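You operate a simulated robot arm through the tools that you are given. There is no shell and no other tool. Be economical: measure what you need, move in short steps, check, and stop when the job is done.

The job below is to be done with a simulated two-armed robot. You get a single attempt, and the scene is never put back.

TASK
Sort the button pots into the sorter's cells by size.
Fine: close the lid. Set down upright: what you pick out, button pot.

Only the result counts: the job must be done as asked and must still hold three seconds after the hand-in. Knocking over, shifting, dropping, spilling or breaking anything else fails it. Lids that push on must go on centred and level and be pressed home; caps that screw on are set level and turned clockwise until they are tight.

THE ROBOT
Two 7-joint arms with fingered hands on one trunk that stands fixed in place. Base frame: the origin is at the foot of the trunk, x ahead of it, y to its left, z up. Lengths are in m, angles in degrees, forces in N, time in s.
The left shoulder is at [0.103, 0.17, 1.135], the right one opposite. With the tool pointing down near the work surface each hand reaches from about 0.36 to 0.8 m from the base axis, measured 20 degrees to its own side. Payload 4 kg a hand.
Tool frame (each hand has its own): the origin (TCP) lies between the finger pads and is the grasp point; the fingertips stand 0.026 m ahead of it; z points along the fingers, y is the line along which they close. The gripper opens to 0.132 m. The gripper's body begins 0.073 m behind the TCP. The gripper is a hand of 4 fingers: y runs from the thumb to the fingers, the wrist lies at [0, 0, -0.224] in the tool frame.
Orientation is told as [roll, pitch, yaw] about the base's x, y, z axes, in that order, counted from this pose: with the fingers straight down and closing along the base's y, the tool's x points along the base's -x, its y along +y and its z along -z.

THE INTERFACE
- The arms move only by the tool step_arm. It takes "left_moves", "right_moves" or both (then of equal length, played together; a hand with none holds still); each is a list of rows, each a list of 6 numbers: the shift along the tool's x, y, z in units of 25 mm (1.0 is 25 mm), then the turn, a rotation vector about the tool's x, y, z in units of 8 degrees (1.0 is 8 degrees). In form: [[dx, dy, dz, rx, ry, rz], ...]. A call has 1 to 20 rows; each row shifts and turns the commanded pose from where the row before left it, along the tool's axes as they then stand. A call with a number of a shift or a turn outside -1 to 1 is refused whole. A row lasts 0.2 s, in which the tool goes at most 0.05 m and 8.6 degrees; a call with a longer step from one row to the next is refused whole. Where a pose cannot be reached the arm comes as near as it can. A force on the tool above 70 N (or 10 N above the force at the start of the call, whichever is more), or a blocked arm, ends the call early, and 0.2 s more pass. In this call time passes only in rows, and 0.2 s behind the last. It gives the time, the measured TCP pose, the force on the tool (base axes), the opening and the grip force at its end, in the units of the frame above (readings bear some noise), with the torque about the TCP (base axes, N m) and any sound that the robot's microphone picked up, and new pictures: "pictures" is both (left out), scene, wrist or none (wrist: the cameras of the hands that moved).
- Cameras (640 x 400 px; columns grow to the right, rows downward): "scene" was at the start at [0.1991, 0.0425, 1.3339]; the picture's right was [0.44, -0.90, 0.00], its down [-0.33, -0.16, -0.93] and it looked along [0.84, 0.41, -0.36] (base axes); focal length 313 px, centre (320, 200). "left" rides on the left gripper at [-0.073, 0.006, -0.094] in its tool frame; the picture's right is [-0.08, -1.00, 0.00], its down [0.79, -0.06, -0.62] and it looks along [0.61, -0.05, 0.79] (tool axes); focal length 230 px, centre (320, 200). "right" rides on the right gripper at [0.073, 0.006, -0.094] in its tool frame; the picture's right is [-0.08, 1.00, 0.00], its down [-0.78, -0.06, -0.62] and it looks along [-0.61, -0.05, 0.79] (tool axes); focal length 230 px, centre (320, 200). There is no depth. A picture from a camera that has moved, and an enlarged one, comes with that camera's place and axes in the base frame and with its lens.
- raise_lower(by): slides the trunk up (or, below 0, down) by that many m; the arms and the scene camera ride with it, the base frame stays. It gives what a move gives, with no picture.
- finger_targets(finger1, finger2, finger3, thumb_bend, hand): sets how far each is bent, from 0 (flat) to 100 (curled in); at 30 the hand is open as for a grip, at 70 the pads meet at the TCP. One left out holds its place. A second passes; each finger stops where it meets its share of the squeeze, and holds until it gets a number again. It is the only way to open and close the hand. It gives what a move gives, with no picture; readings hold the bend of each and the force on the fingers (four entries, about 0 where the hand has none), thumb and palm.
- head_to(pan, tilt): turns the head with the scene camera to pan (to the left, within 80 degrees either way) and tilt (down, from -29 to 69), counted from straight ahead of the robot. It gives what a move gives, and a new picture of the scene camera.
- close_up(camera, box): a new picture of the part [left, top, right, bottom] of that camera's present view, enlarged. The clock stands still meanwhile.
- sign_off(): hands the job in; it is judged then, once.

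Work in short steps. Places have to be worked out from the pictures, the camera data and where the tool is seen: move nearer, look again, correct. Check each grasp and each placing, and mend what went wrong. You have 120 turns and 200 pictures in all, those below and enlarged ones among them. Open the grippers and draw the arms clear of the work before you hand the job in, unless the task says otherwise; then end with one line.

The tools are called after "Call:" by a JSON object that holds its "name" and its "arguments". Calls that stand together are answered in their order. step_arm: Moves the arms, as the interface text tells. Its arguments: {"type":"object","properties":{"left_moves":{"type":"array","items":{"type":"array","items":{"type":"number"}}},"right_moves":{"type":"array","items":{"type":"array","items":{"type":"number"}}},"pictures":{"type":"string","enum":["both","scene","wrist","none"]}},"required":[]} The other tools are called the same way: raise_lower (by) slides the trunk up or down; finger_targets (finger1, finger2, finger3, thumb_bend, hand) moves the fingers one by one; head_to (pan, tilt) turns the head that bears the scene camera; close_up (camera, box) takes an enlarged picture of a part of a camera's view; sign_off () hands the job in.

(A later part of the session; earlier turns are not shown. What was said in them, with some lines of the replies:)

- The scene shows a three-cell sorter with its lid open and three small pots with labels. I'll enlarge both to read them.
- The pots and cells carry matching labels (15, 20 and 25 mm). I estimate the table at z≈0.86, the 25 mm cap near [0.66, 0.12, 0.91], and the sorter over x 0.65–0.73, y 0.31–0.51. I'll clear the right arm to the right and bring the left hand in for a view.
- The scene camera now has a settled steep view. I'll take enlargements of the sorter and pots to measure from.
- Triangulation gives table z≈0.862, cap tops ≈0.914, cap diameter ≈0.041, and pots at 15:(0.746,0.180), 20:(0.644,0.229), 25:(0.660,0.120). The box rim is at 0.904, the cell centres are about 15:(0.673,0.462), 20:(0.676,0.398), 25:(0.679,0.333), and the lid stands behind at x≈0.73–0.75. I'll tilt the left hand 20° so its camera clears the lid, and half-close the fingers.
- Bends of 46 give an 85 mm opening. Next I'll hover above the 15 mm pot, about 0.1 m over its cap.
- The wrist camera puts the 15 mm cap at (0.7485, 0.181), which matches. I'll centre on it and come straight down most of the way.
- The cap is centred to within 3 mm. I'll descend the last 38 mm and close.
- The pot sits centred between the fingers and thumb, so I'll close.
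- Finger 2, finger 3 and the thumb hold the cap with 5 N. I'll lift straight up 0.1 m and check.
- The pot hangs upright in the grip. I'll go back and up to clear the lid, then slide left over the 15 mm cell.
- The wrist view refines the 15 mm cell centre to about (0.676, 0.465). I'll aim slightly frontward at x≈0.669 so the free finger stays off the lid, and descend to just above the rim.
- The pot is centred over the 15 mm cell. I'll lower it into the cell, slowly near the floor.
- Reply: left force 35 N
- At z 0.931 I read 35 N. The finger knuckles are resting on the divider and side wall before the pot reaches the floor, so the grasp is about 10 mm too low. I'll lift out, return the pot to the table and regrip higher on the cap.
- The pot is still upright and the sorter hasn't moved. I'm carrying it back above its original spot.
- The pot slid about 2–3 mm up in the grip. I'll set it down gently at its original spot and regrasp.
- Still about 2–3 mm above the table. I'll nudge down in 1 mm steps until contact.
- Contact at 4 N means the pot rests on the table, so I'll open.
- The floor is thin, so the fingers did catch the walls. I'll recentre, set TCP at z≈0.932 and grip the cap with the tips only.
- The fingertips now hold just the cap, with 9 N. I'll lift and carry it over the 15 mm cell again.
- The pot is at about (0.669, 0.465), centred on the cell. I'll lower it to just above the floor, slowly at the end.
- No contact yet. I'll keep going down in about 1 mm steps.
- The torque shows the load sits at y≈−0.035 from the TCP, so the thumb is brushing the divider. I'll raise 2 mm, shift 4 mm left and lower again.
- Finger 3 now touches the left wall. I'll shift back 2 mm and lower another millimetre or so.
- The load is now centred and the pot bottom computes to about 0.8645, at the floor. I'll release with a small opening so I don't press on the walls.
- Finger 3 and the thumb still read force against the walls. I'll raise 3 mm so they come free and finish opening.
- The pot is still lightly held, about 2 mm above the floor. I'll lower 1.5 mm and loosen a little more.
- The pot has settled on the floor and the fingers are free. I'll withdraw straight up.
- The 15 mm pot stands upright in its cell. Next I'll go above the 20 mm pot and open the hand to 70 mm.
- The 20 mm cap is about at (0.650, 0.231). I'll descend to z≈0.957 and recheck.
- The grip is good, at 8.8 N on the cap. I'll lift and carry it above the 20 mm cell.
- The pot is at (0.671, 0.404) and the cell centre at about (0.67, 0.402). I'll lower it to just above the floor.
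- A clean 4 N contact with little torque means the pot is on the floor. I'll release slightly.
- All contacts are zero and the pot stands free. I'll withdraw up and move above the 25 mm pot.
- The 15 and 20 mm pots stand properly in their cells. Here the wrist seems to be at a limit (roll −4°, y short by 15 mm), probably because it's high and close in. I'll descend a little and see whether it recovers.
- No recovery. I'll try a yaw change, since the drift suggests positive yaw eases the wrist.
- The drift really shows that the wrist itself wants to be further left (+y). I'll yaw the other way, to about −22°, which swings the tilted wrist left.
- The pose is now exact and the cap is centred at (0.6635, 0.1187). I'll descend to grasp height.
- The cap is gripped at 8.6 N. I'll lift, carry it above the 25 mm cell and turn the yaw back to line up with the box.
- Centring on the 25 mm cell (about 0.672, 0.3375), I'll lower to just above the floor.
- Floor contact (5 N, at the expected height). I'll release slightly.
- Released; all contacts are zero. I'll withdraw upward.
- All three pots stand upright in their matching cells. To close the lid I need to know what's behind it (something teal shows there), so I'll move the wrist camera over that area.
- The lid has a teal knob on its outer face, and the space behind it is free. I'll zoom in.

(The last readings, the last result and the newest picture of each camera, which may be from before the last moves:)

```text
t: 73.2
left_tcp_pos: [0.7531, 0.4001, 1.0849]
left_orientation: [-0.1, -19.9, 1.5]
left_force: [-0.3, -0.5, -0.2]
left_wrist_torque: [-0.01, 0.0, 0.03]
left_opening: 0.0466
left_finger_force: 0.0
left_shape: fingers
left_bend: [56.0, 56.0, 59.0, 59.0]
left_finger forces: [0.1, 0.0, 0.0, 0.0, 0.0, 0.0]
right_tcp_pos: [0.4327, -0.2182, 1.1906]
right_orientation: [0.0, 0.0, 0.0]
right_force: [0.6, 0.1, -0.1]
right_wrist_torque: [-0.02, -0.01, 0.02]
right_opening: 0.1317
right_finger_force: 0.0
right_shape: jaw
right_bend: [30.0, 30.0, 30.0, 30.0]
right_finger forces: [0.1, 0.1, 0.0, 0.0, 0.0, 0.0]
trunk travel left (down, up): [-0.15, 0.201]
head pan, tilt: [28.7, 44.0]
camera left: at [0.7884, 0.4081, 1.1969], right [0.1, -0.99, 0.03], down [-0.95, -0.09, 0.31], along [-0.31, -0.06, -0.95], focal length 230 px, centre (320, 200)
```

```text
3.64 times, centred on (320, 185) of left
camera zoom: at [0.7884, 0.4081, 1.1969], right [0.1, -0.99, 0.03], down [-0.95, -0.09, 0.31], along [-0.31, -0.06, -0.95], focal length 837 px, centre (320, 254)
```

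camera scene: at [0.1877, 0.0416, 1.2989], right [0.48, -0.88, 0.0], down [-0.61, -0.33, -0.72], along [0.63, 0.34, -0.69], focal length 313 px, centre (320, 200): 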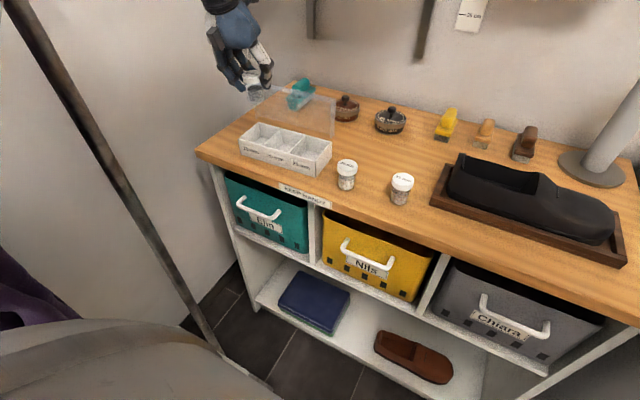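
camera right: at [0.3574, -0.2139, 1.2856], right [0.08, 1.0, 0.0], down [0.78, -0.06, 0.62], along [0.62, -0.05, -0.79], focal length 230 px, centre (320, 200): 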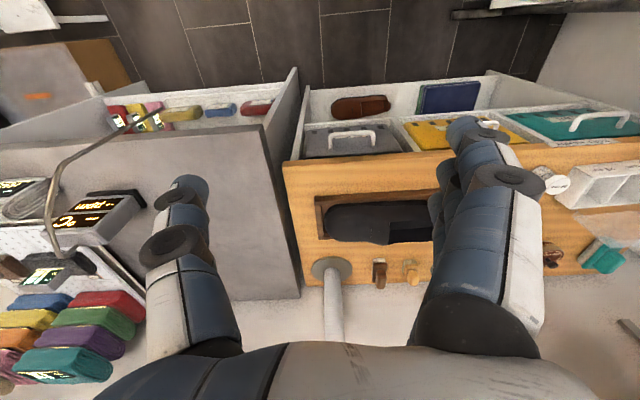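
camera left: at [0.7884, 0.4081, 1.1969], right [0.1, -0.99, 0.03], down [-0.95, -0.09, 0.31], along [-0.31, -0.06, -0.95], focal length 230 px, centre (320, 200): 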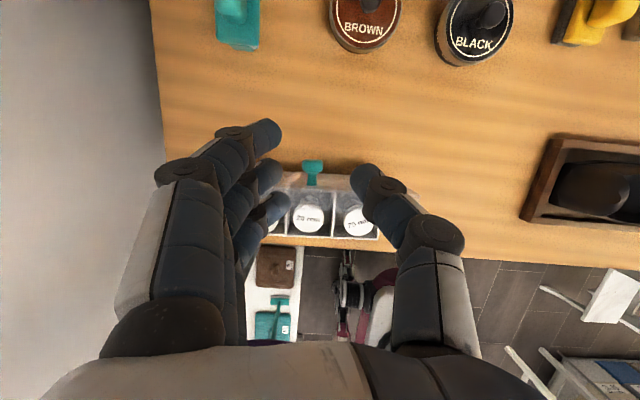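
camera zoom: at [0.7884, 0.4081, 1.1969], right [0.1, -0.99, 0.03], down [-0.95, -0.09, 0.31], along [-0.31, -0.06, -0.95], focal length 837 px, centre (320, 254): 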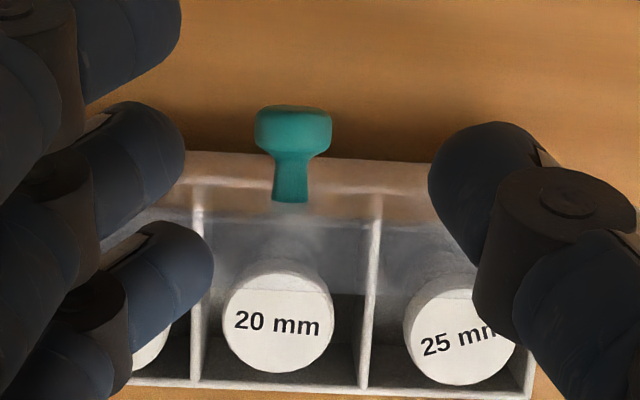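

The knob sits near the lid's top centre (about x 0.745, y 0.404, z 0.975). I'll reach over the lid and come down behind it with the fingers straddling the knob, then draw it forward. First I'll check that the reach is there.

Call:
{"name": "step_arm", "arguments": {"left_moves": [[-0.6, 0.08, 0.86, 0, 0, 0], [-0.6, 0.08, 0.86, 0, 0, 0], [0, 0, 0, 0, 0, 0]], "pictures": "wrist"}}

Call:
{"name": "close_up", "arguments": {"camera": "scene", "box": [235, 50, 345, 160]}}

Call:
{"name": "close_up", "arguments": {"camera": "right", "box": [540, 150, 640, 280]}}

```text
t: 74.0
left_tcp_pos: [0.7943, 0.404, 1.0571]
left_orientation: [-0.1, -20.1, 1.5]
left_force: [0.3, -0.8, 0.1]
left_wrist_torque: [-0.03, -0.02, -0.02]
left_opening: 0.0466
left_finger_force: 0.0
left_shape: fingers
left_bend: [56.0, 56.0, 59.0, 59.0]
left_finger forces: [0.1, 0.0, 0.1, 0.0, 0.1, 0.1]
right_tcp_pos: [0.4311, -0.2189, 1.1918]
right_orientation: [0.0, -0.1, 0.0]
right_force: [0.4, 0.0, 0.0]
right_wrist_torque: [0.0, 0.01, -0.02]
right_opening: 0.1319
right_finger_force: 0.1
right_shape: jaw
right_bend: [30.0, 30.0, 30.0, 30.0]
right_finger forces: [0.0, 0.1, 0.1, 0.1, 0.0, 0.1]
trunk travel left (down, up): [-0.15, 0.201]
head pan, tilt: [28.7, 44.0]
camera left: at [0.8292, 0.4121, 1.1688], right [0.1, -0.99, 0.03], down [-0.95, -0.09, 0.31], along [-0.31, -0.06, -0.95], focal length 230 px, centre (320, 200)
```

left: 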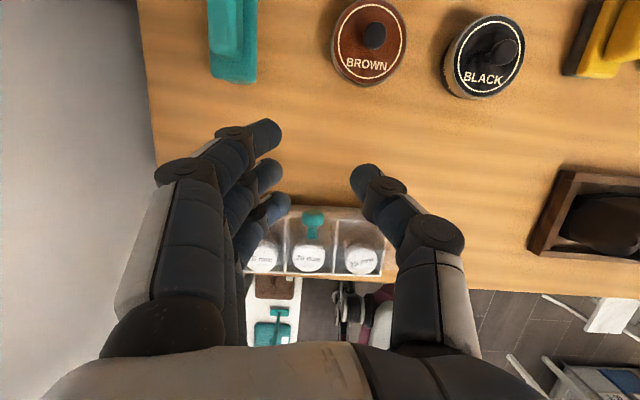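

```text
3.64 times, centred on (290, 105) of scene
camera zoom: at [0.1872, 0.041, 1.2992], right [0.48, -0.88, 0.0], down [-0.61, -0.33, -0.72], along [0.63, 0.35, -0.69], focal length 1139 px, centre (429, 546)
```

zoom: 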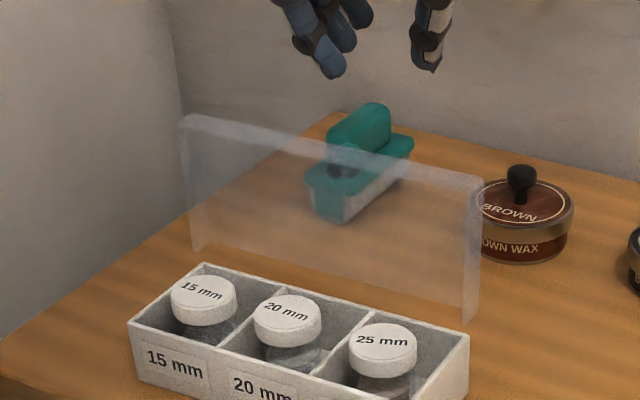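

```text
3.08 times, centred on (590, 215) of right
camera zoom: at [0.3571, -0.2131, 1.2859], right [0.08, 1.0, 0.0], down [0.78, -0.06, 0.62], along [0.62, -0.05, -0.79], focal length 708 px, centre (-511, 154)
```

zoom: 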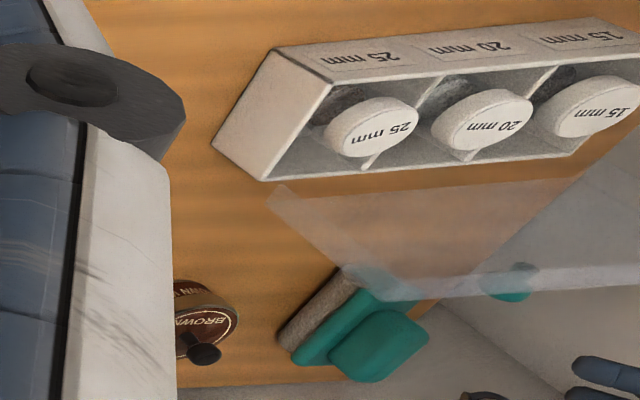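

The reach is fine. I'll descend behind the lid to z≈0.985.

Call:
{"name": "step_arm", "arguments": {"left_moves": [[0.328, 0, 0.9, 0, 0, 0], [0.328, 0, 0.9, 0, 0, 0], [0.328, 0, 0.9, 0, 0, 0]], "pictures": "wrist"}}

Call:
{"name": "close_up", "arguments": {"camera": "scene", "box": [235, 50, 345, 160]}}

Call:
{"name": "close_up", "arguments": {"camera": "left", "box": [220, 130, 420, 330]}}

```text
t: 74.8
left_tcp_pos: [0.7939, 0.4039, 0.9855]
left_orientation: [0.0, -19.9, 1.5]
left_force: [0.3, 0.1, -0.4]
left_wrist_torque: [0.0, -0.04, 0.01]
left_opening: 0.0466
left_finger_force: 0.2
left_shape: fingers
left_bend: [56.0, 56.0, 59.0, 59.0]
left_finger forces: [0.1, 0.0, 0.0, 0.0, 0.1, 0.0]
right_tcp_pos: [0.4309, -0.2184, 1.1923]
right_orientation: [0.0, 0.1, 0.0]
right_force: [-0.4, 0.2, -1.0]
right_wrist_torque: [-0.02, 0.01, -0.03]
right_opening: 0.1318
right_finger_force: 0.1
right_shape: jaw
right_bend: [30.0, 30.0, 30.0, 30.0]
right_finger forces: [0.0, 0.0, 0.1, 0.1, 0.0, 0.0]
trunk travel left (down, up): [-0.15, 0.201]
head pan, tilt: [28.7, 44.0]
camera left: at [0.8296, 0.4121, 1.0968], right [0.1, -0.99, 0.03], down [-0.95, -0.08, 0.31], along [-0.31, -0.06, -0.95], focal length 230 px, centre (320, 200)
```

left: 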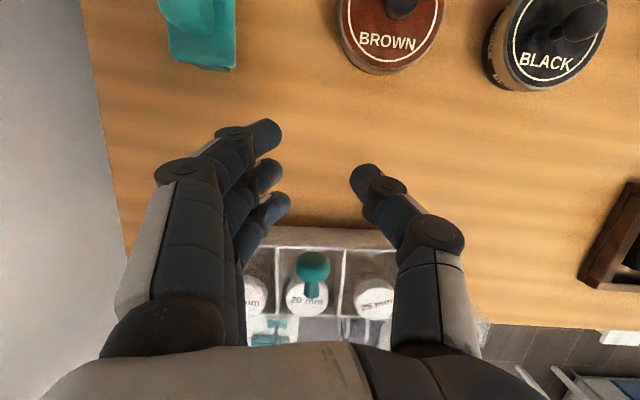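

```text
3.64 times, centred on (290, 105) of scene
camera zoom: at [0.1882, 0.0414, 1.2988], right [0.48, -0.88, 0.0], down [-0.61, -0.33, -0.72], along [0.63, 0.34, -0.69], focal length 1139 px, centre (429, 546)
```

zoom: 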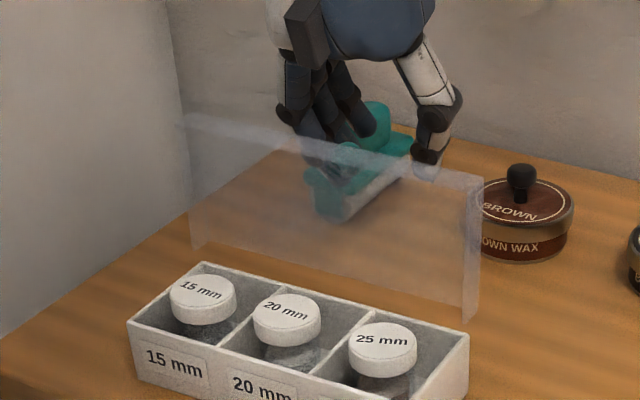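

```text
2.00 times, centred on (320, 230) of left
camera zoom: at [0.8296, 0.4121, 1.0968], right [0.1, -0.99, 0.03], down [-0.95, -0.08, 0.31], along [-0.31, -0.06, -0.95], focal length 460 px, centre (320, 140)
```

zoom: 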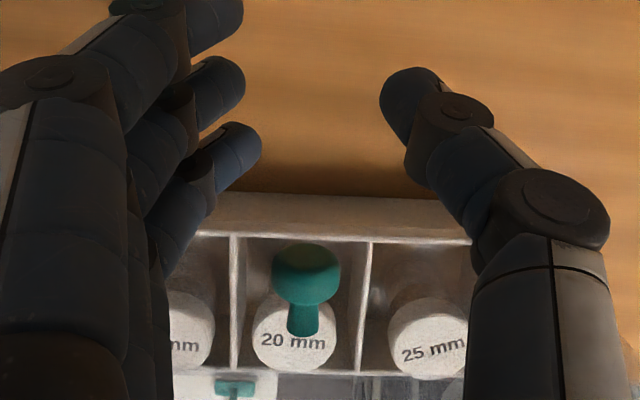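

The fingers are behind the lid. I'll draw slowly toward the robot and watch the force.

Call:
{"name": "step_arm", "arguments": {"left_moves": [[0.3, 0, -0.11, 0, 0, 0], [0.3, 0, -0.11, 0, 0, 0], [0.3, 0, -0.11, 0, 0, 0], [0.3, 0, -0.11, 0, 0, 0]], "pictures": "none"}}

Call:
{"name": "close_up", "arguments": {"camera": "scene", "box": [235, 50, 345, 160]}}

Call:
{"name": "close_up", "arguments": {"camera": "left", "box": [220, 130, 420, 330]}}

```text
t: 75.8
left_tcp_pos: [0.7619, 0.4044, 0.9853]
left_orientation: [-0.1, -20.0, 1.5]
left_force: [0.6, -1.2, 0.7]
left_wrist_torque: [0.0, -0.03, 0.02]
left_opening: 0.0466
left_finger_force: 0.4
left_shape: fingers
left_bend: [56.0, 56.0, 59.0, 59.0]
left_finger forces: [0.0, 0.0, 0.3, 0.0, 0.1, 0.1]
right_tcp_pos: [0.4312, -0.2186, 1.1915]
right_orientation: [0.1, 0.0, -0.1]
right_force: [0.3, -0.2, 0.0]
right_wrist_torque: [0.0, -0.02, -0.02]
right_opening: 0.1319
right_finger_force: 0.1
right_shape: jaw
right_bend: [30.0, 30.0, 30.0, 30.0]
right_finger forces: [0.0, 0.1, 0.0, 0.1, 0.1, 0.0]
trunk travel left (down, up): [-0.15, 0.201]
head pan, tilt: [28.7, 44.0]
```

```text
3.64 times, centred on (290, 105) of scene
camera zoom: at [0.1875, 0.0411, 1.299], right [0.48, -0.88, 0.0], down [-0.61, -0.33, -0.72], along [0.63, 0.35, -0.69], focal length 1139 px, centre (429, 546)
```

zoom: 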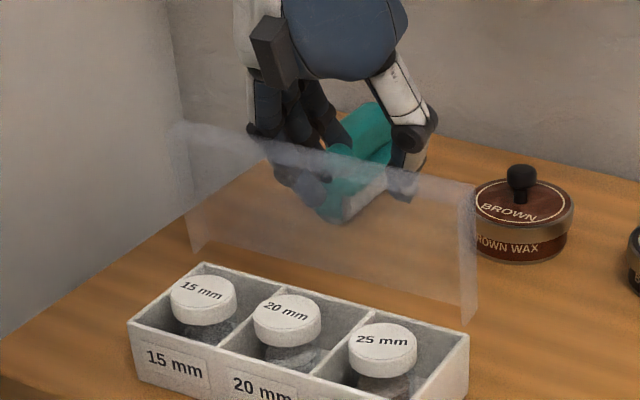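

```text
2.00 times, centred on (320, 230) of left
camera zoom: at [0.7973, 0.4116, 1.0977], right [0.1, -0.99, 0.03], down [-0.95, -0.09, 0.31], along [-0.31, -0.06, -0.95], focal length 460 px, centre (320, 140)
```

zoom: 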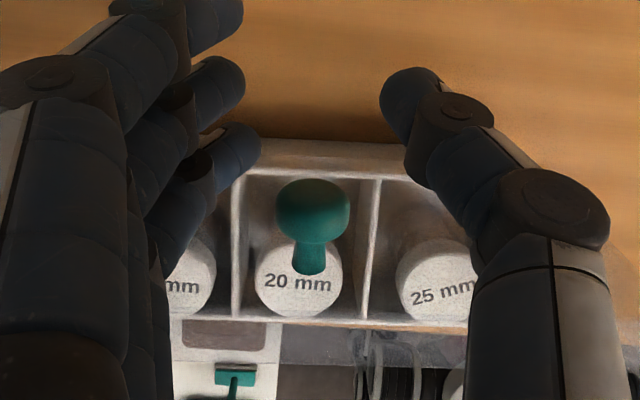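

The lid has started moving with negligible force. I'll keep drawing.

Call:
{"name": "step_arm", "arguments": {"left_moves": [[0.25, 0, -0.09, 0, 0, 0], [0.25, 0, -0.09, 0, 0, 0], [0.25, 0, -0.09, 0, 0, 0]], "pictures": "none"}}

Call:
{"name": "close_up", "arguments": {"camera": "scene", "box": [235, 50, 345, 160]}}

```text
t: 76.6
left_tcp_pos: [0.7407, 0.4039, 0.9848]
left_orientation: [-0.1, -19.9, 1.6]
left_force: [-0.6, -0.7, -0.8]
left_wrist_torque: [-0.01, 0.02, -0.02]
left_opening: 0.047
left_finger_force: 0.1
left_shape: fingers
left_bend: [56.0, 56.0, 59.0, 59.0]
left_finger forces: [0.0, 0.0, 0.2, 0.0, 0.1, 0.1]
right_tcp_pos: [0.4324, -0.2182, 1.1909]
right_orientation: [0.0, 0.0, 0.1]
right_force: [0.6, 0.0, -0.4]
right_wrist_torque: [0.04, 0.04, 0.07]
right_opening: 0.1316
right_finger_force: 0.0
right_shape: jaw
right_bend: [30.0, 30.0, 30.0, 30.0]
right_finger forces: [0.1, 0.0, 0.0, 0.1, 0.0, 0.0]
trunk travel left (down, up): [-0.15, 0.201]
head pan, tilt: [28.7, 44.0]
```

```text
3.64 times, centred on (290, 105) of scene
camera zoom: at [0.1874, 0.0411, 1.299], right [0.48, -0.88, 0.0], down [-0.61, -0.33, -0.72], along [0.63, 0.35, -0.69], focal length 1139 px, centre (429, 546)
```

zoom: 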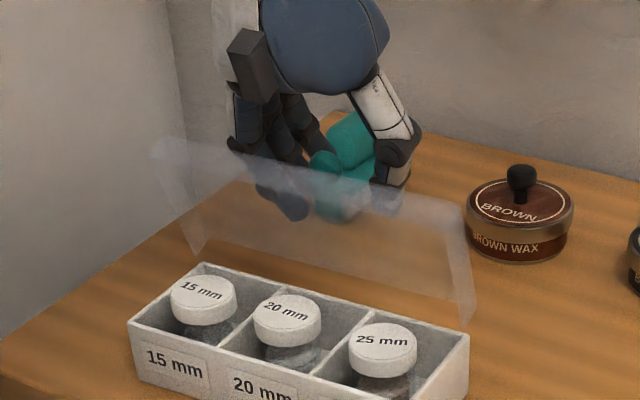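

The lid is past vertical and follows the fingers steadily. I'll continue along its arc, forward and down.

Call:
{"name": "step_arm", "arguments": {"left_moves": [[0.3, 0, 0.0, 0, 0, 0], [0.3, 0, 0.0, 0, 0, 0], [0.3, 0, 0.0, 0, 0, 0], [0.3, 0, 0.0, 0, 0, 0]], "pictures": "none"}}

Call:
{"name": "close_up", "arguments": {"camera": "scene", "box": [235, 60, 345, 170]}}

```text
t: 77.6
left_tcp_pos: [0.7134, 0.4021, 0.9746]
left_orientation: [0.0, -20.0, 1.5]
left_force: [0.2, 0.3, 0.2]
left_wrist_torque: [-0.03, -0.01, 0.01]
left_opening: 0.0469
left_finger_force: 0.0
left_shape: fingers
left_bend: [56.0, 56.0, 59.0, 59.0]
left_finger forces: [0.0, 0.0, 0.1, 0.1, 0.0, 0.0]
right_tcp_pos: [0.4305, -0.2196, 1.1927]
right_orientation: [0.0, 0.0, 0.0]
right_force: [-1.2, 0.6, 0.0]
right_wrist_torque: [-0.01, 0.02, -0.01]
right_opening: 0.1318
right_finger_force: 0.1
right_shape: jaw
right_bend: [30.0, 30.0, 30.0, 30.0]
right_finger forces: [0.1, 0.0, 0.0, 0.0, 0.0, 0.0]
trunk travel left (down, up): [-0.15, 0.201]
head pan, tilt: [28.7, 44.0]
```

```text
3.64 times, centred on (290, 115) of scene
camera zoom: at [0.1876, 0.0411, 1.299], right [0.48, -0.88, 0.0], down [-0.61, -0.33, -0.72], along [0.63, 0.35, -0.69], focal length 1139 px, centre (429, 509)
```

zoom: 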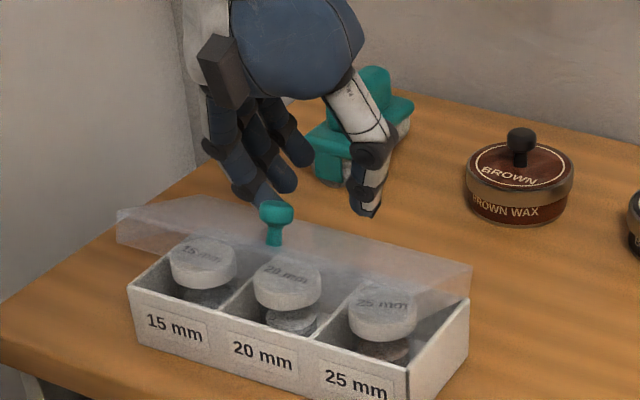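

The lid is coming down by itself. I'll raise the hand clear and look again.

Call:
{"name": "step_arm", "arguments": {"left_moves": [[-0.274, 0, -0.752, 0, 0, 0], [-0.274, 0, -0.752, 0, 0, 0], [-0.274, 0, -0.752, 0, 0, 0], [0, 0, 0, 0, 0, 0]], "pictures": "wrist"}}

Call:
{"name": "close_up", "arguments": {"camera": "scene", "box": [235, 80, 345, 190]}}

Call:
{"name": "close_up", "arguments": {"camera": "right", "box": [540, 150, 640, 280]}}

```text
t: 78.6
left_tcp_pos: [0.7145, 0.4028, 1.0358]
left_orientation: [-0.1, -19.9, 1.5]
left_force: [-0.5, 0.9, 0.0]
left_wrist_torque: [0.04, 0.02, -0.04]
left_opening: 0.0469
left_finger_force: 0.0
left_shape: fingers
left_bend: [56.0, 56.0, 59.0, 59.0]
left_finger forces: [0.0, 0.0, 0.0, 0.1, 0.1, 0.0]
right_tcp_pos: [0.433, -0.219, 1.1912]
right_orientation: [0.1, -0.2, -0.2]
right_force: [-0.2, 0.1, 0.0]
right_wrist_torque: [0.0, 0.04, -0.02]
right_opening: 0.1318
right_finger_force: 0.0
right_shape: jaw
right_bend: [30.0, 30.0, 30.0, 30.0]
right_finger forces: [0.0, 0.1, 0.0, 0.0, 0.1, 0.0]
trunk travel left (down, up): [-0.15, 0.201]
head pan, tilt: [28.7, 44.0]
camera left: at [0.7501, 0.4096, 1.1458], right [0.1, -0.99, 0.03], down [-0.95, -0.08, 0.31], along [-0.31, -0.06, -0.95], focal length 230 px, centre (320, 200)
```

left: 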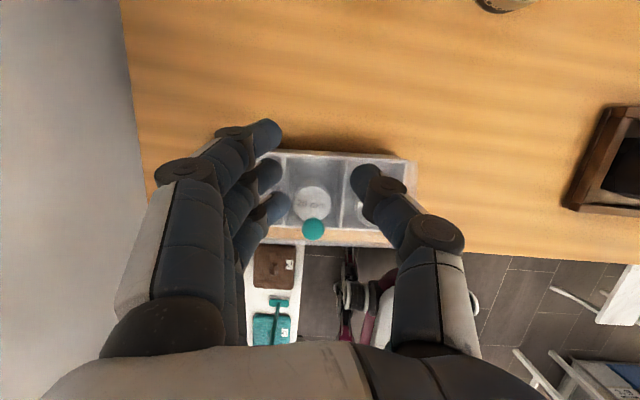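

```text
3.64 times, centred on (290, 135) of scene
camera zoom: at [0.188, 0.0413, 1.2989], right [0.48, -0.88, 0.0], down [-0.61, -0.33, -0.72], along [0.63, 0.35, -0.69], focal length 1139 px, centre (429, 436)
```

zoom: 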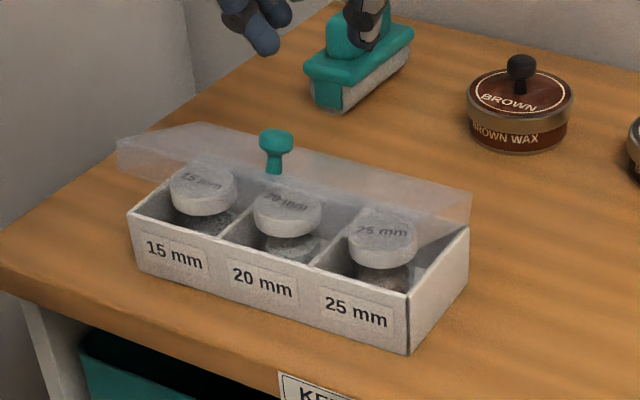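

```text
3.08 times, centred on (590, 215) of right
camera zoom: at [0.3579, -0.2128, 1.2854], right [0.08, 1.0, 0.0], down [0.78, -0.06, 0.62], along [0.61, -0.05, -0.79], focal length 708 px, centre (-511, 154)
```

zoom: 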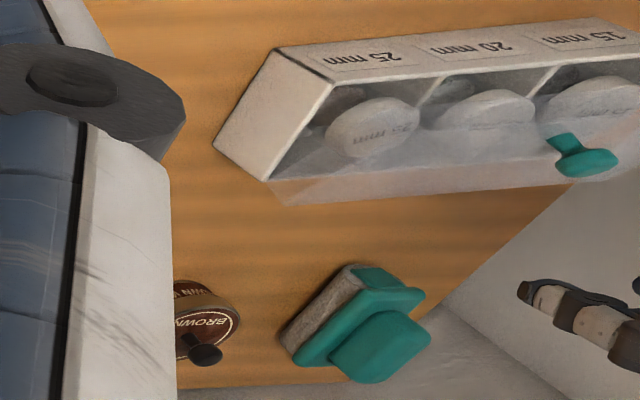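

The lid rests at a small remaining angle. I'll check whether it's held by the caps or by the hinge.

Call:
{"name": "close_up", "arguments": {"camera": "scene", "box": [245, 105, 325, 165]}}

Call:
{"name": "close_up", "arguments": {"camera": "left", "box": [230, 130, 430, 260]}}

```text
6.67 times, centred on (285, 135) of scene
camera zoom: at [0.188, 0.0413, 1.2989], right [0.48, -0.88, 0.0], down [-0.61, -0.33, -0.72], along [0.63, 0.35, -0.69], focal length 2087 px, centre (553, 633)
```

zoom: 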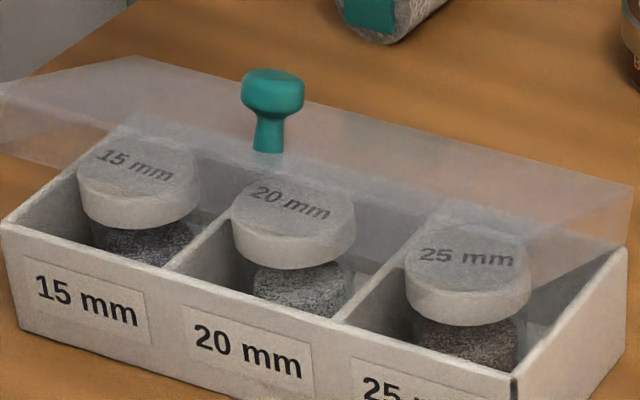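

```text
3.08 times, centred on (330, 195) of left
camera zoom: at [0.7501, 0.4096, 1.1458], right [0.1, -0.99, 0.03], down [-0.95, -0.08, 0.31], along [-0.31, -0.06, -0.95], focal length 708 px, centre (289, 215)
```

zoom: 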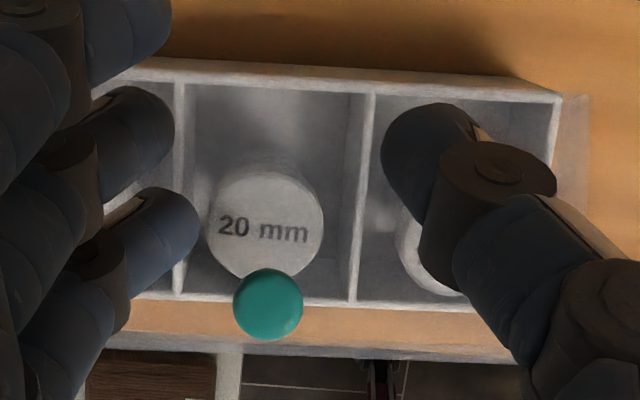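

I'll press gently on the lid with the fingertips either side of the knob to learn whether it closes further.

Call:
{"name": "step_arm", "arguments": {"left_moves": [[0.7, 0, 0.257, 0, 0, 0], [0.7, 0, 0.257, 0, 0, 0], [0.7, 0, 0.257, 0, 0, 0], [0.041, 0, 0.113, 0, 0, 0], [0.041, 0, 0.113, 0, 0, 0], [0.041, 0, 0.113, 0, 0, 0], [0.041, 0, 0.113, 0, 0, 0]], "pictures": "wrist"}}

Call:
{"name": "close_up", "arguments": {"camera": "scene", "box": [235, 80, 345, 190]}}

```text
t: 80.2
left_tcp_pos: [0.6717, 0.4021, 0.9875]
left_orientation: [-0.1, -19.9, 1.5]
left_force: [0.6, 0.0, 0.1]
left_wrist_torque: [-0.01, -0.05, -0.01]
left_opening: 0.0471
left_finger_force: 0.1
left_shape: fingers
left_bend: [56.0, 56.0, 59.0, 59.0]
left_finger forces: [0.1, 0.0, 0.1, 0.0, 0.0, 0.0]
right_tcp_pos: [0.4312, -0.2194, 1.1919]
right_orientation: [0.0, 0.0, -0.1]
right_force: [0.0, 0.6, -0.8]
right_wrist_torque: [0.0, 0.0, 0.0]
right_opening: 0.1318
right_finger_force: 0.2
right_shape: jaw
right_bend: [30.0, 30.0, 30.0, 30.0]
right_finger forces: [0.2, 0.1, 0.1, 0.0, 0.1, 0.0]
trunk travel left (down, up): [-0.15, 0.201]
head pan, tilt: [28.7, 44.0]
camera left: at [0.7068, 0.409, 1.0988], right [0.1, -0.99, 0.03], down [-0.95, -0.09, 0.31], along [-0.31, -0.06, -0.95], focal length 230 px, centre (320, 200)
```

left: 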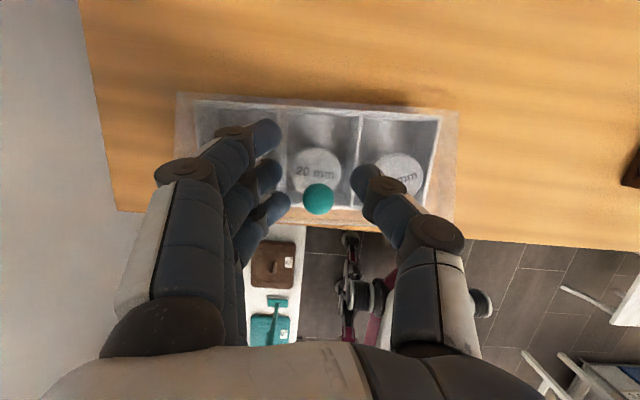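

```text
3.64 times, centred on (290, 135) of scene
camera zoom: at [0.1876, 0.0412, 1.299], right [0.48, -0.88, 0.0], down [-0.61, -0.33, -0.72], along [0.63, 0.35, -0.69], focal length 1139 px, centre (429, 436)
```

zoom: 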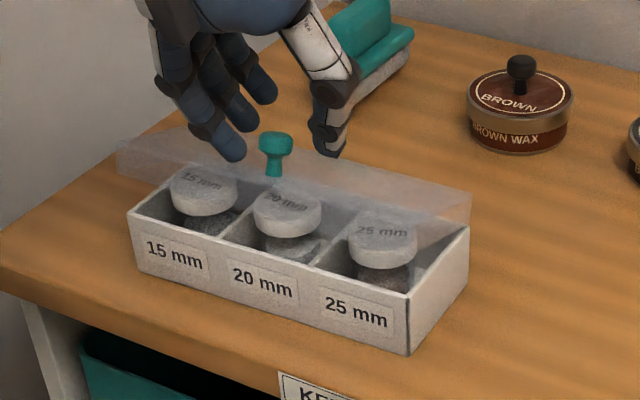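

Call:
{"name": "step_arm", "arguments": {"left_moves": [[0.055, 0, 0.15, 0, 0, 0], [0.055, 0, 0.15, 0, 0, 0], [0.041, 0, 0.113, 0, 0, 0], [0.041, 0, 0.113, 0, 0, 0], [0.041, 0, 0.113, 0, 0, 0]], "pictures": "none"}}

Call:
{"name": "close_up", "arguments": {"camera": "scene", "box": [235, 80, 345, 190]}}

```text
t: 81.4
left_tcp_pos: [0.6705, 0.4009, 0.9694]
left_orientation: [0.0, -19.9, 1.5]
left_force: [0.2, -0.2, 0.1]
left_wrist_torque: [-0.03, 0.03, 0.04]
left_opening: 0.0468
left_finger_force: 0.1
left_shape: fingers
left_bend: [56.0, 56.0, 59.0, 59.0]
left_finger forces: [0.0, 0.1, 0.1, 0.0, 0.0, 0.0]
right_tcp_pos: [0.4307, -0.2199, 1.1913]
right_orientation: [0.0, 0.0, 0.0]
right_force: [0.9, -0.5, 0.2]
right_wrist_torque: [-0.05, 0.01, -0.01]
right_opening: 0.1319
right_finger_force: 0.2
right_shape: jaw
right_bend: [30.0, 30.0, 30.0, 30.0]
right_finger forces: [0.2, 0.1, 0.0, 0.0, 0.1, 0.0]
trunk travel left (down, up): [-0.15, 0.201]
head pan, tilt: [28.7, 44.0]
```

```text
3.64 times, centred on (290, 135) of scene
camera zoom: at [0.1877, 0.0412, 1.2989], right [0.48, -0.88, 0.0], down [-0.61, -0.33, -0.72], along [0.63, 0.35, -0.69], focal length 1139 px, centre (429, 436)
```

zoom: 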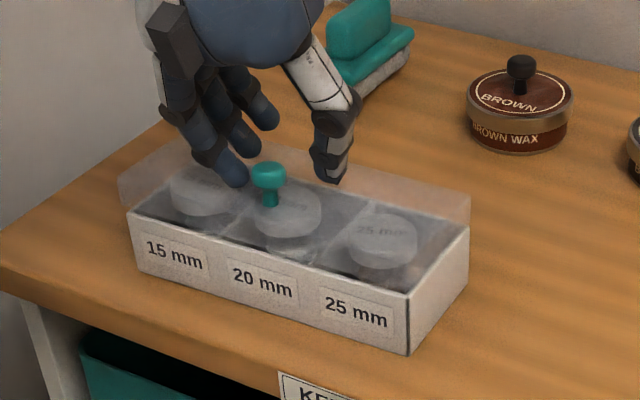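

The lid keeps closing freely, so only hinge drag was holding it. I'll continue pressing down gently.

Call:
{"name": "step_arm", "arguments": {"left_moves": [[0.041, 0, 0.113, 0, 0, 0], [0.041, 0, 0.113, 0, 0, 0], [0.041, 0, 0.113, 0, 0, 0], [0.027, 0, 0.075, 0, 0, 0]], "pictures": "none"}}

Call:
{"name": "close_up", "arguments": {"camera": "scene", "box": [235, 80, 345, 190]}}

```text
t: 82.4
left_tcp_pos: [0.6708, 0.4012, 0.9639]
left_orientation: [0.0, -20.4, 1.4]
left_force: [0.6, 3.1, 21.8]
left_wrist_torque: [0.66, 0.34, -0.08]
left_opening: 0.0469
left_finger_force: 11.0
left_shape: fingers
left_bend: [56.0, 56.0, 64.0, 59.0]
left_finger forces: [0.1, 0.0, 21.9, 0.1, 0.0, 0.0]
right_tcp_pos: [0.428, -0.2197, 1.1935]
right_orientation: [0.1, -0.2, -0.1]
right_force: [0.1, 0.9, 0.1]
right_wrist_torque: [0.01, 0.0, -0.02]
right_opening: 0.132
right_finger_force: 0.0
right_shape: jaw
right_bend: [30.0, 30.0, 30.0, 30.0]
right_finger forces: [0.1, 0.1, 0.1, 0.0, 0.0, 0.0]
trunk travel left (down, up): [-0.15, 0.201]
head pan, tilt: [28.7, 44.0]
```

```text
3.64 times, centred on (290, 135) of scene
camera zoom: at [0.1853, 0.0402, 1.2999], right [0.48, -0.88, 0.0], down [-0.61, -0.33, -0.72], along [0.63, 0.35, -0.69], focal length 1139 px, centre (429, 436)
```

zoom: 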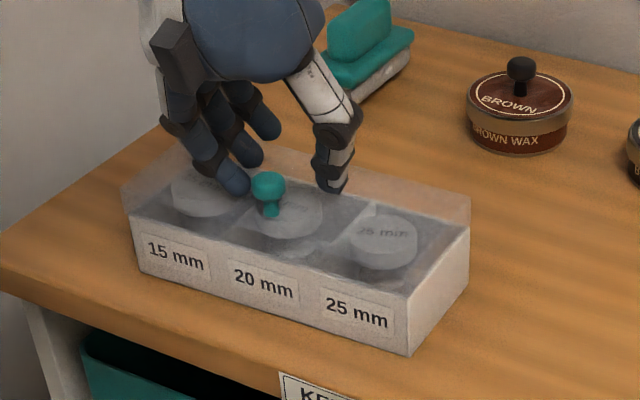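

A solid stop at 22 N means the lid is fully down. I'll back off upward and inspect.

Call:
{"name": "step_arm", "arguments": {"left_moves": [[-0.137, 0, -0.376, 0, 0, 0], [-0.274, 0, -0.752, 0, 0, 0], [-0.274, 0, -0.752, 0, 0, 0], [-0.274, 0, -0.752, 0, 0, 0], [-0.274, 0, -0.752, 0, 0, 0], [0, 0, 0, 0, 0, 0]], "pictures": "wrist"}}

Call:
{"name": "close_up", "arguments": {"camera": "scene", "box": [240, 95, 340, 185]}}

Call:
{"name": "close_up", "arguments": {"camera": "right", "box": [560, 150, 640, 230]}}

```text
t: 83.8
left_tcp_pos: [0.6711, 0.4017, 1.0488]
left_orientation: [-0.1, -19.9, 1.5]
left_force: [0.3, -0.6, 0.5]
left_wrist_torque: [0.04, -0.01, -0.02]
left_opening: 0.0471
left_finger_force: 0.0
left_shape: fingers
left_bend: [56.0, 56.0, 59.0, 59.0]
left_finger forces: [0.0, 0.1, 0.0, 0.0, 0.0, 0.0]
right_tcp_pos: [0.4321, -0.2185, 1.1906]
right_orientation: [0.0, 0.1, 0.0]
right_force: [-0.6, -0.2, -0.1]
right_wrist_torque: [-0.03, -0.02, -0.01]
right_opening: 0.1322
right_finger_force: 0.0
right_shape: jaw
right_bend: [30.0, 30.0, 30.0, 30.0]
right_finger forces: [0.0, 0.0, 0.0, 0.0, 0.0, 0.0]
trunk travel left (down, up): [-0.15, 0.201]
head pan, tilt: [28.7, 44.0]
camera left: at [0.707, 0.4088, 1.1612], right [0.1, -0.99, 0.03], down [-0.95, -0.09, 0.31], along [-0.31, -0.06, -0.95], focal length 230 px, centre (320, 200)
```

left: 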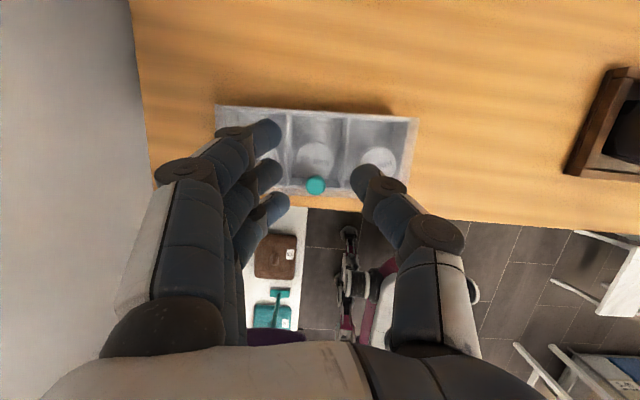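

```text
4.44 times, centred on (290, 140) of scene
camera zoom: at [0.1879, 0.0412, 1.2989], right [0.48, -0.88, 0.0], down [-0.61, -0.33, -0.72], along [0.63, 0.35, -0.69], focal length 1392 px, centre (453, 467)
```

zoom: 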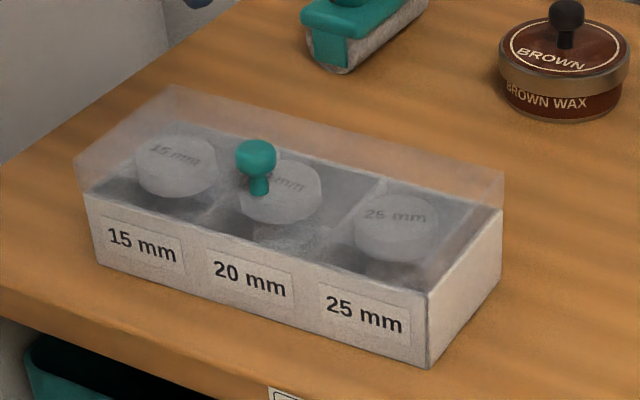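

```text
5.00 times, centred on (600, 190) of right
camera zoom: at [0.3578, -0.2129, 1.2854], right [0.08, 1.0, 0.0], down [0.78, -0.06, 0.62], along [0.61, -0.05, -0.79], focal length 1150 px, centre (-1080, 250)
```

zoom: 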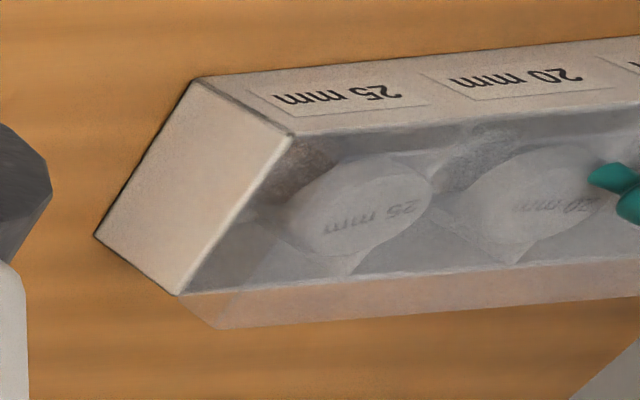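

The lid is closed flat and the three pots are visible upright in their labelled cells. I'll open the hand and draw the arm clear.

Call:
{"name": "step_arm", "arguments": {"left_moves": [[-0.2, 0, -0.6, 0, 0, 0], [0.8, 0.1, -0.72, 0, 0, 0], [0.8, 0.1, -0.72, 0, 0, 0], [0.8, 0.1, -0.72, 0, 0, 0], [0.8, 0.1, -0.72, 0, 0, 0], [0.8, 0.1, -0.72, 0, 0, 0], [0.8, 0.1, -0.72, 0, 0, 0], [0.8, 0.1, -0.72, 0, 0, 0], [0.8, 0.1, -0.72, 0, 0, 0]], "pictures": "none"}}

Call:
{"name": "finger_targets", "arguments": {"hand": "left", "finger1": 30, "finger2": 30, "finger3": 30, "thumb_bend": 30}}

Call:
{"name": "head_to", "arguments": {"pan": 28.7, "tilt": 42}}

Call:
{"name": "close_up", "arguments": {"camera": "scene", "box": [230, 70, 350, 190]}}

```text
t: 85.8
left_tcp_pos: [0.4616, 0.4293, 1.1271]
left_orientation: [-5.5, -19.2, 5.4]
left_force: [0.5, -0.6, -0.2]
left_wrist_torque: [0.02, 0.02, -0.01]
left_opening: 0.047
left_finger_force: 0.0
left_shape: fingers
left_bend: [56.0, 56.0, 59.0, 59.0]
left_finger forces: [0.0, 0.0, 0.1, 0.0, 0.0, 0.1]
right_tcp_pos: [0.4322, -0.22, 1.1919]
right_orientation: [0.0, 0.0, -0.1]
right_force: [0.2, 0.5, 0.7]
right_wrist_torque: [-0.02, -0.01, 0.01]
right_opening: 0.132
right_finger_force: 0.1
right_shape: jaw
right_bend: [30.0, 30.0, 30.0, 30.0]
right_finger forces: [0.0, 0.0, 0.1, 0.0, 0.1, 0.0]
trunk travel left (down, up): [-0.15, 0.201]
head pan, tilt: [28.7, 44.0]
```

```text
t: 87.0
left_tcp_pos: [0.4589, 0.4334, 1.1209]
left_orientation: [-6.7, -19.0, 6.5]
left_force: [0.7, 0.7, 0.1]
left_wrist_torque: [0.0, -0.01, 0.01]
left_opening: 0.1361
left_finger_force: 0.0
left_shape: fingers
left_bend: [30.0, 30.0, 30.0, 30.0]
left_finger forces: [0.1, 0.0, 0.0, 0.0, 0.0, 0.0]
right_tcp_pos: [0.4298, -0.2183, 1.193]
right_orientation: [0.1, -0.1, 0.1]
right_force: [0.3, 0.3, -0.9]
right_wrist_torque: [-0.05, -0.01, 0.03]
right_opening: 0.1319
right_finger_force: 0.0
right_shape: jaw
right_bend: [30.0, 30.0, 30.0, 30.0]
right_finger forces: [0.1, 0.1, 0.1, 0.0, 0.0, 0.1]
trunk travel left (down, up): [-0.15, 0.201]
head pan, tilt: [28.7, 44.0]
stopped (left hand): the arm was blocked; the commanded pose is now the measured one
```

```text
t: 87.6
left_tcp_pos: [0.4607, 0.4328, 1.1211]
left_orientation: [-6.8, -18.9, 6.5]
left_force: [-0.1, 0.1, -0.6]
left_wrist_torque: [-0.01, 0.01, 0.03]
left_opening: 0.1358
left_finger_force: 0.1
left_shape: fingers
left_bend: [30.0, 30.0, 30.0, 30.0]
left_finger forces: [0.0, 0.0, 0.1, 0.0, 0.1, 0.0]
right_tcp_pos: [0.4303, -0.2192, 1.1908]
right_orientation: [0.1, 0.1, 0.0]
right_force: [0.3, -0.2, -0.4]
right_wrist_torque: [-0.02, 0.03, -0.01]
right_opening: 0.1319
right_finger_force: 0.1
right_shape: jaw
right_bend: [30.0, 30.0, 30.0, 30.0]
right_finger forces: [0.1, 0.0, 0.1, 0.1, 0.0, 0.0]
trunk travel left (down, up): [-0.15, 0.201]
head pan, tilt: [28.7, 42.0]
camera scene: at [0.1875, 0.0338, 1.293], right [0.41, -0.91, 0.0], down [-0.68, -0.3, -0.67], along [0.61, 0.27, -0.75], focal length 313 px, centre (320, 200)
```

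scene: 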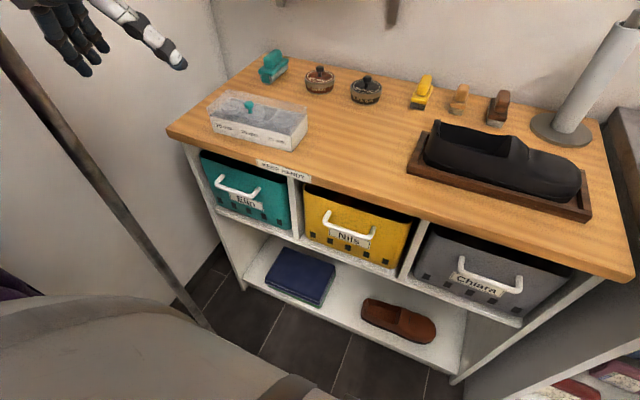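

```text
3.33 times, centred on (290, 130) of scene
camera zoom: at [0.1875, 0.0338, 1.293], right [0.41, -0.91, 0.0], down [-0.68, -0.3, -0.67], along [0.61, 0.27, -0.75], focal length 1044 px, centre (420, 433)
```

zoom: 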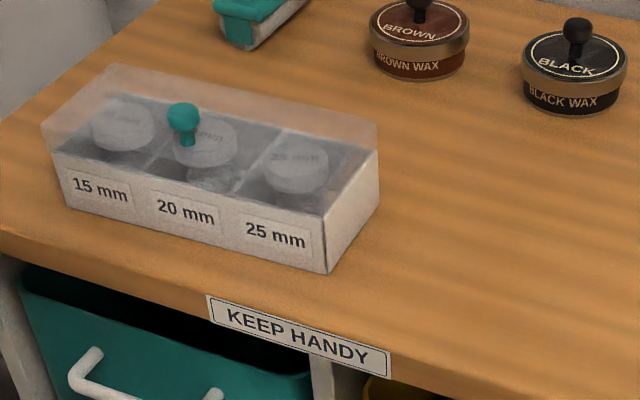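

The pots are sorted, the lid is closed, both hands are open and clear, and nothing else has moved. Handing in.

Call:
{"name": "sign_off", "arguments": {}}

```text
The job is handed in.
```

The 15, 20 and 25 mm button pots stand upright in their matching sorter cells, and I closed the lid fully over them; the last pictures showed nothing else on the bench disturbed.
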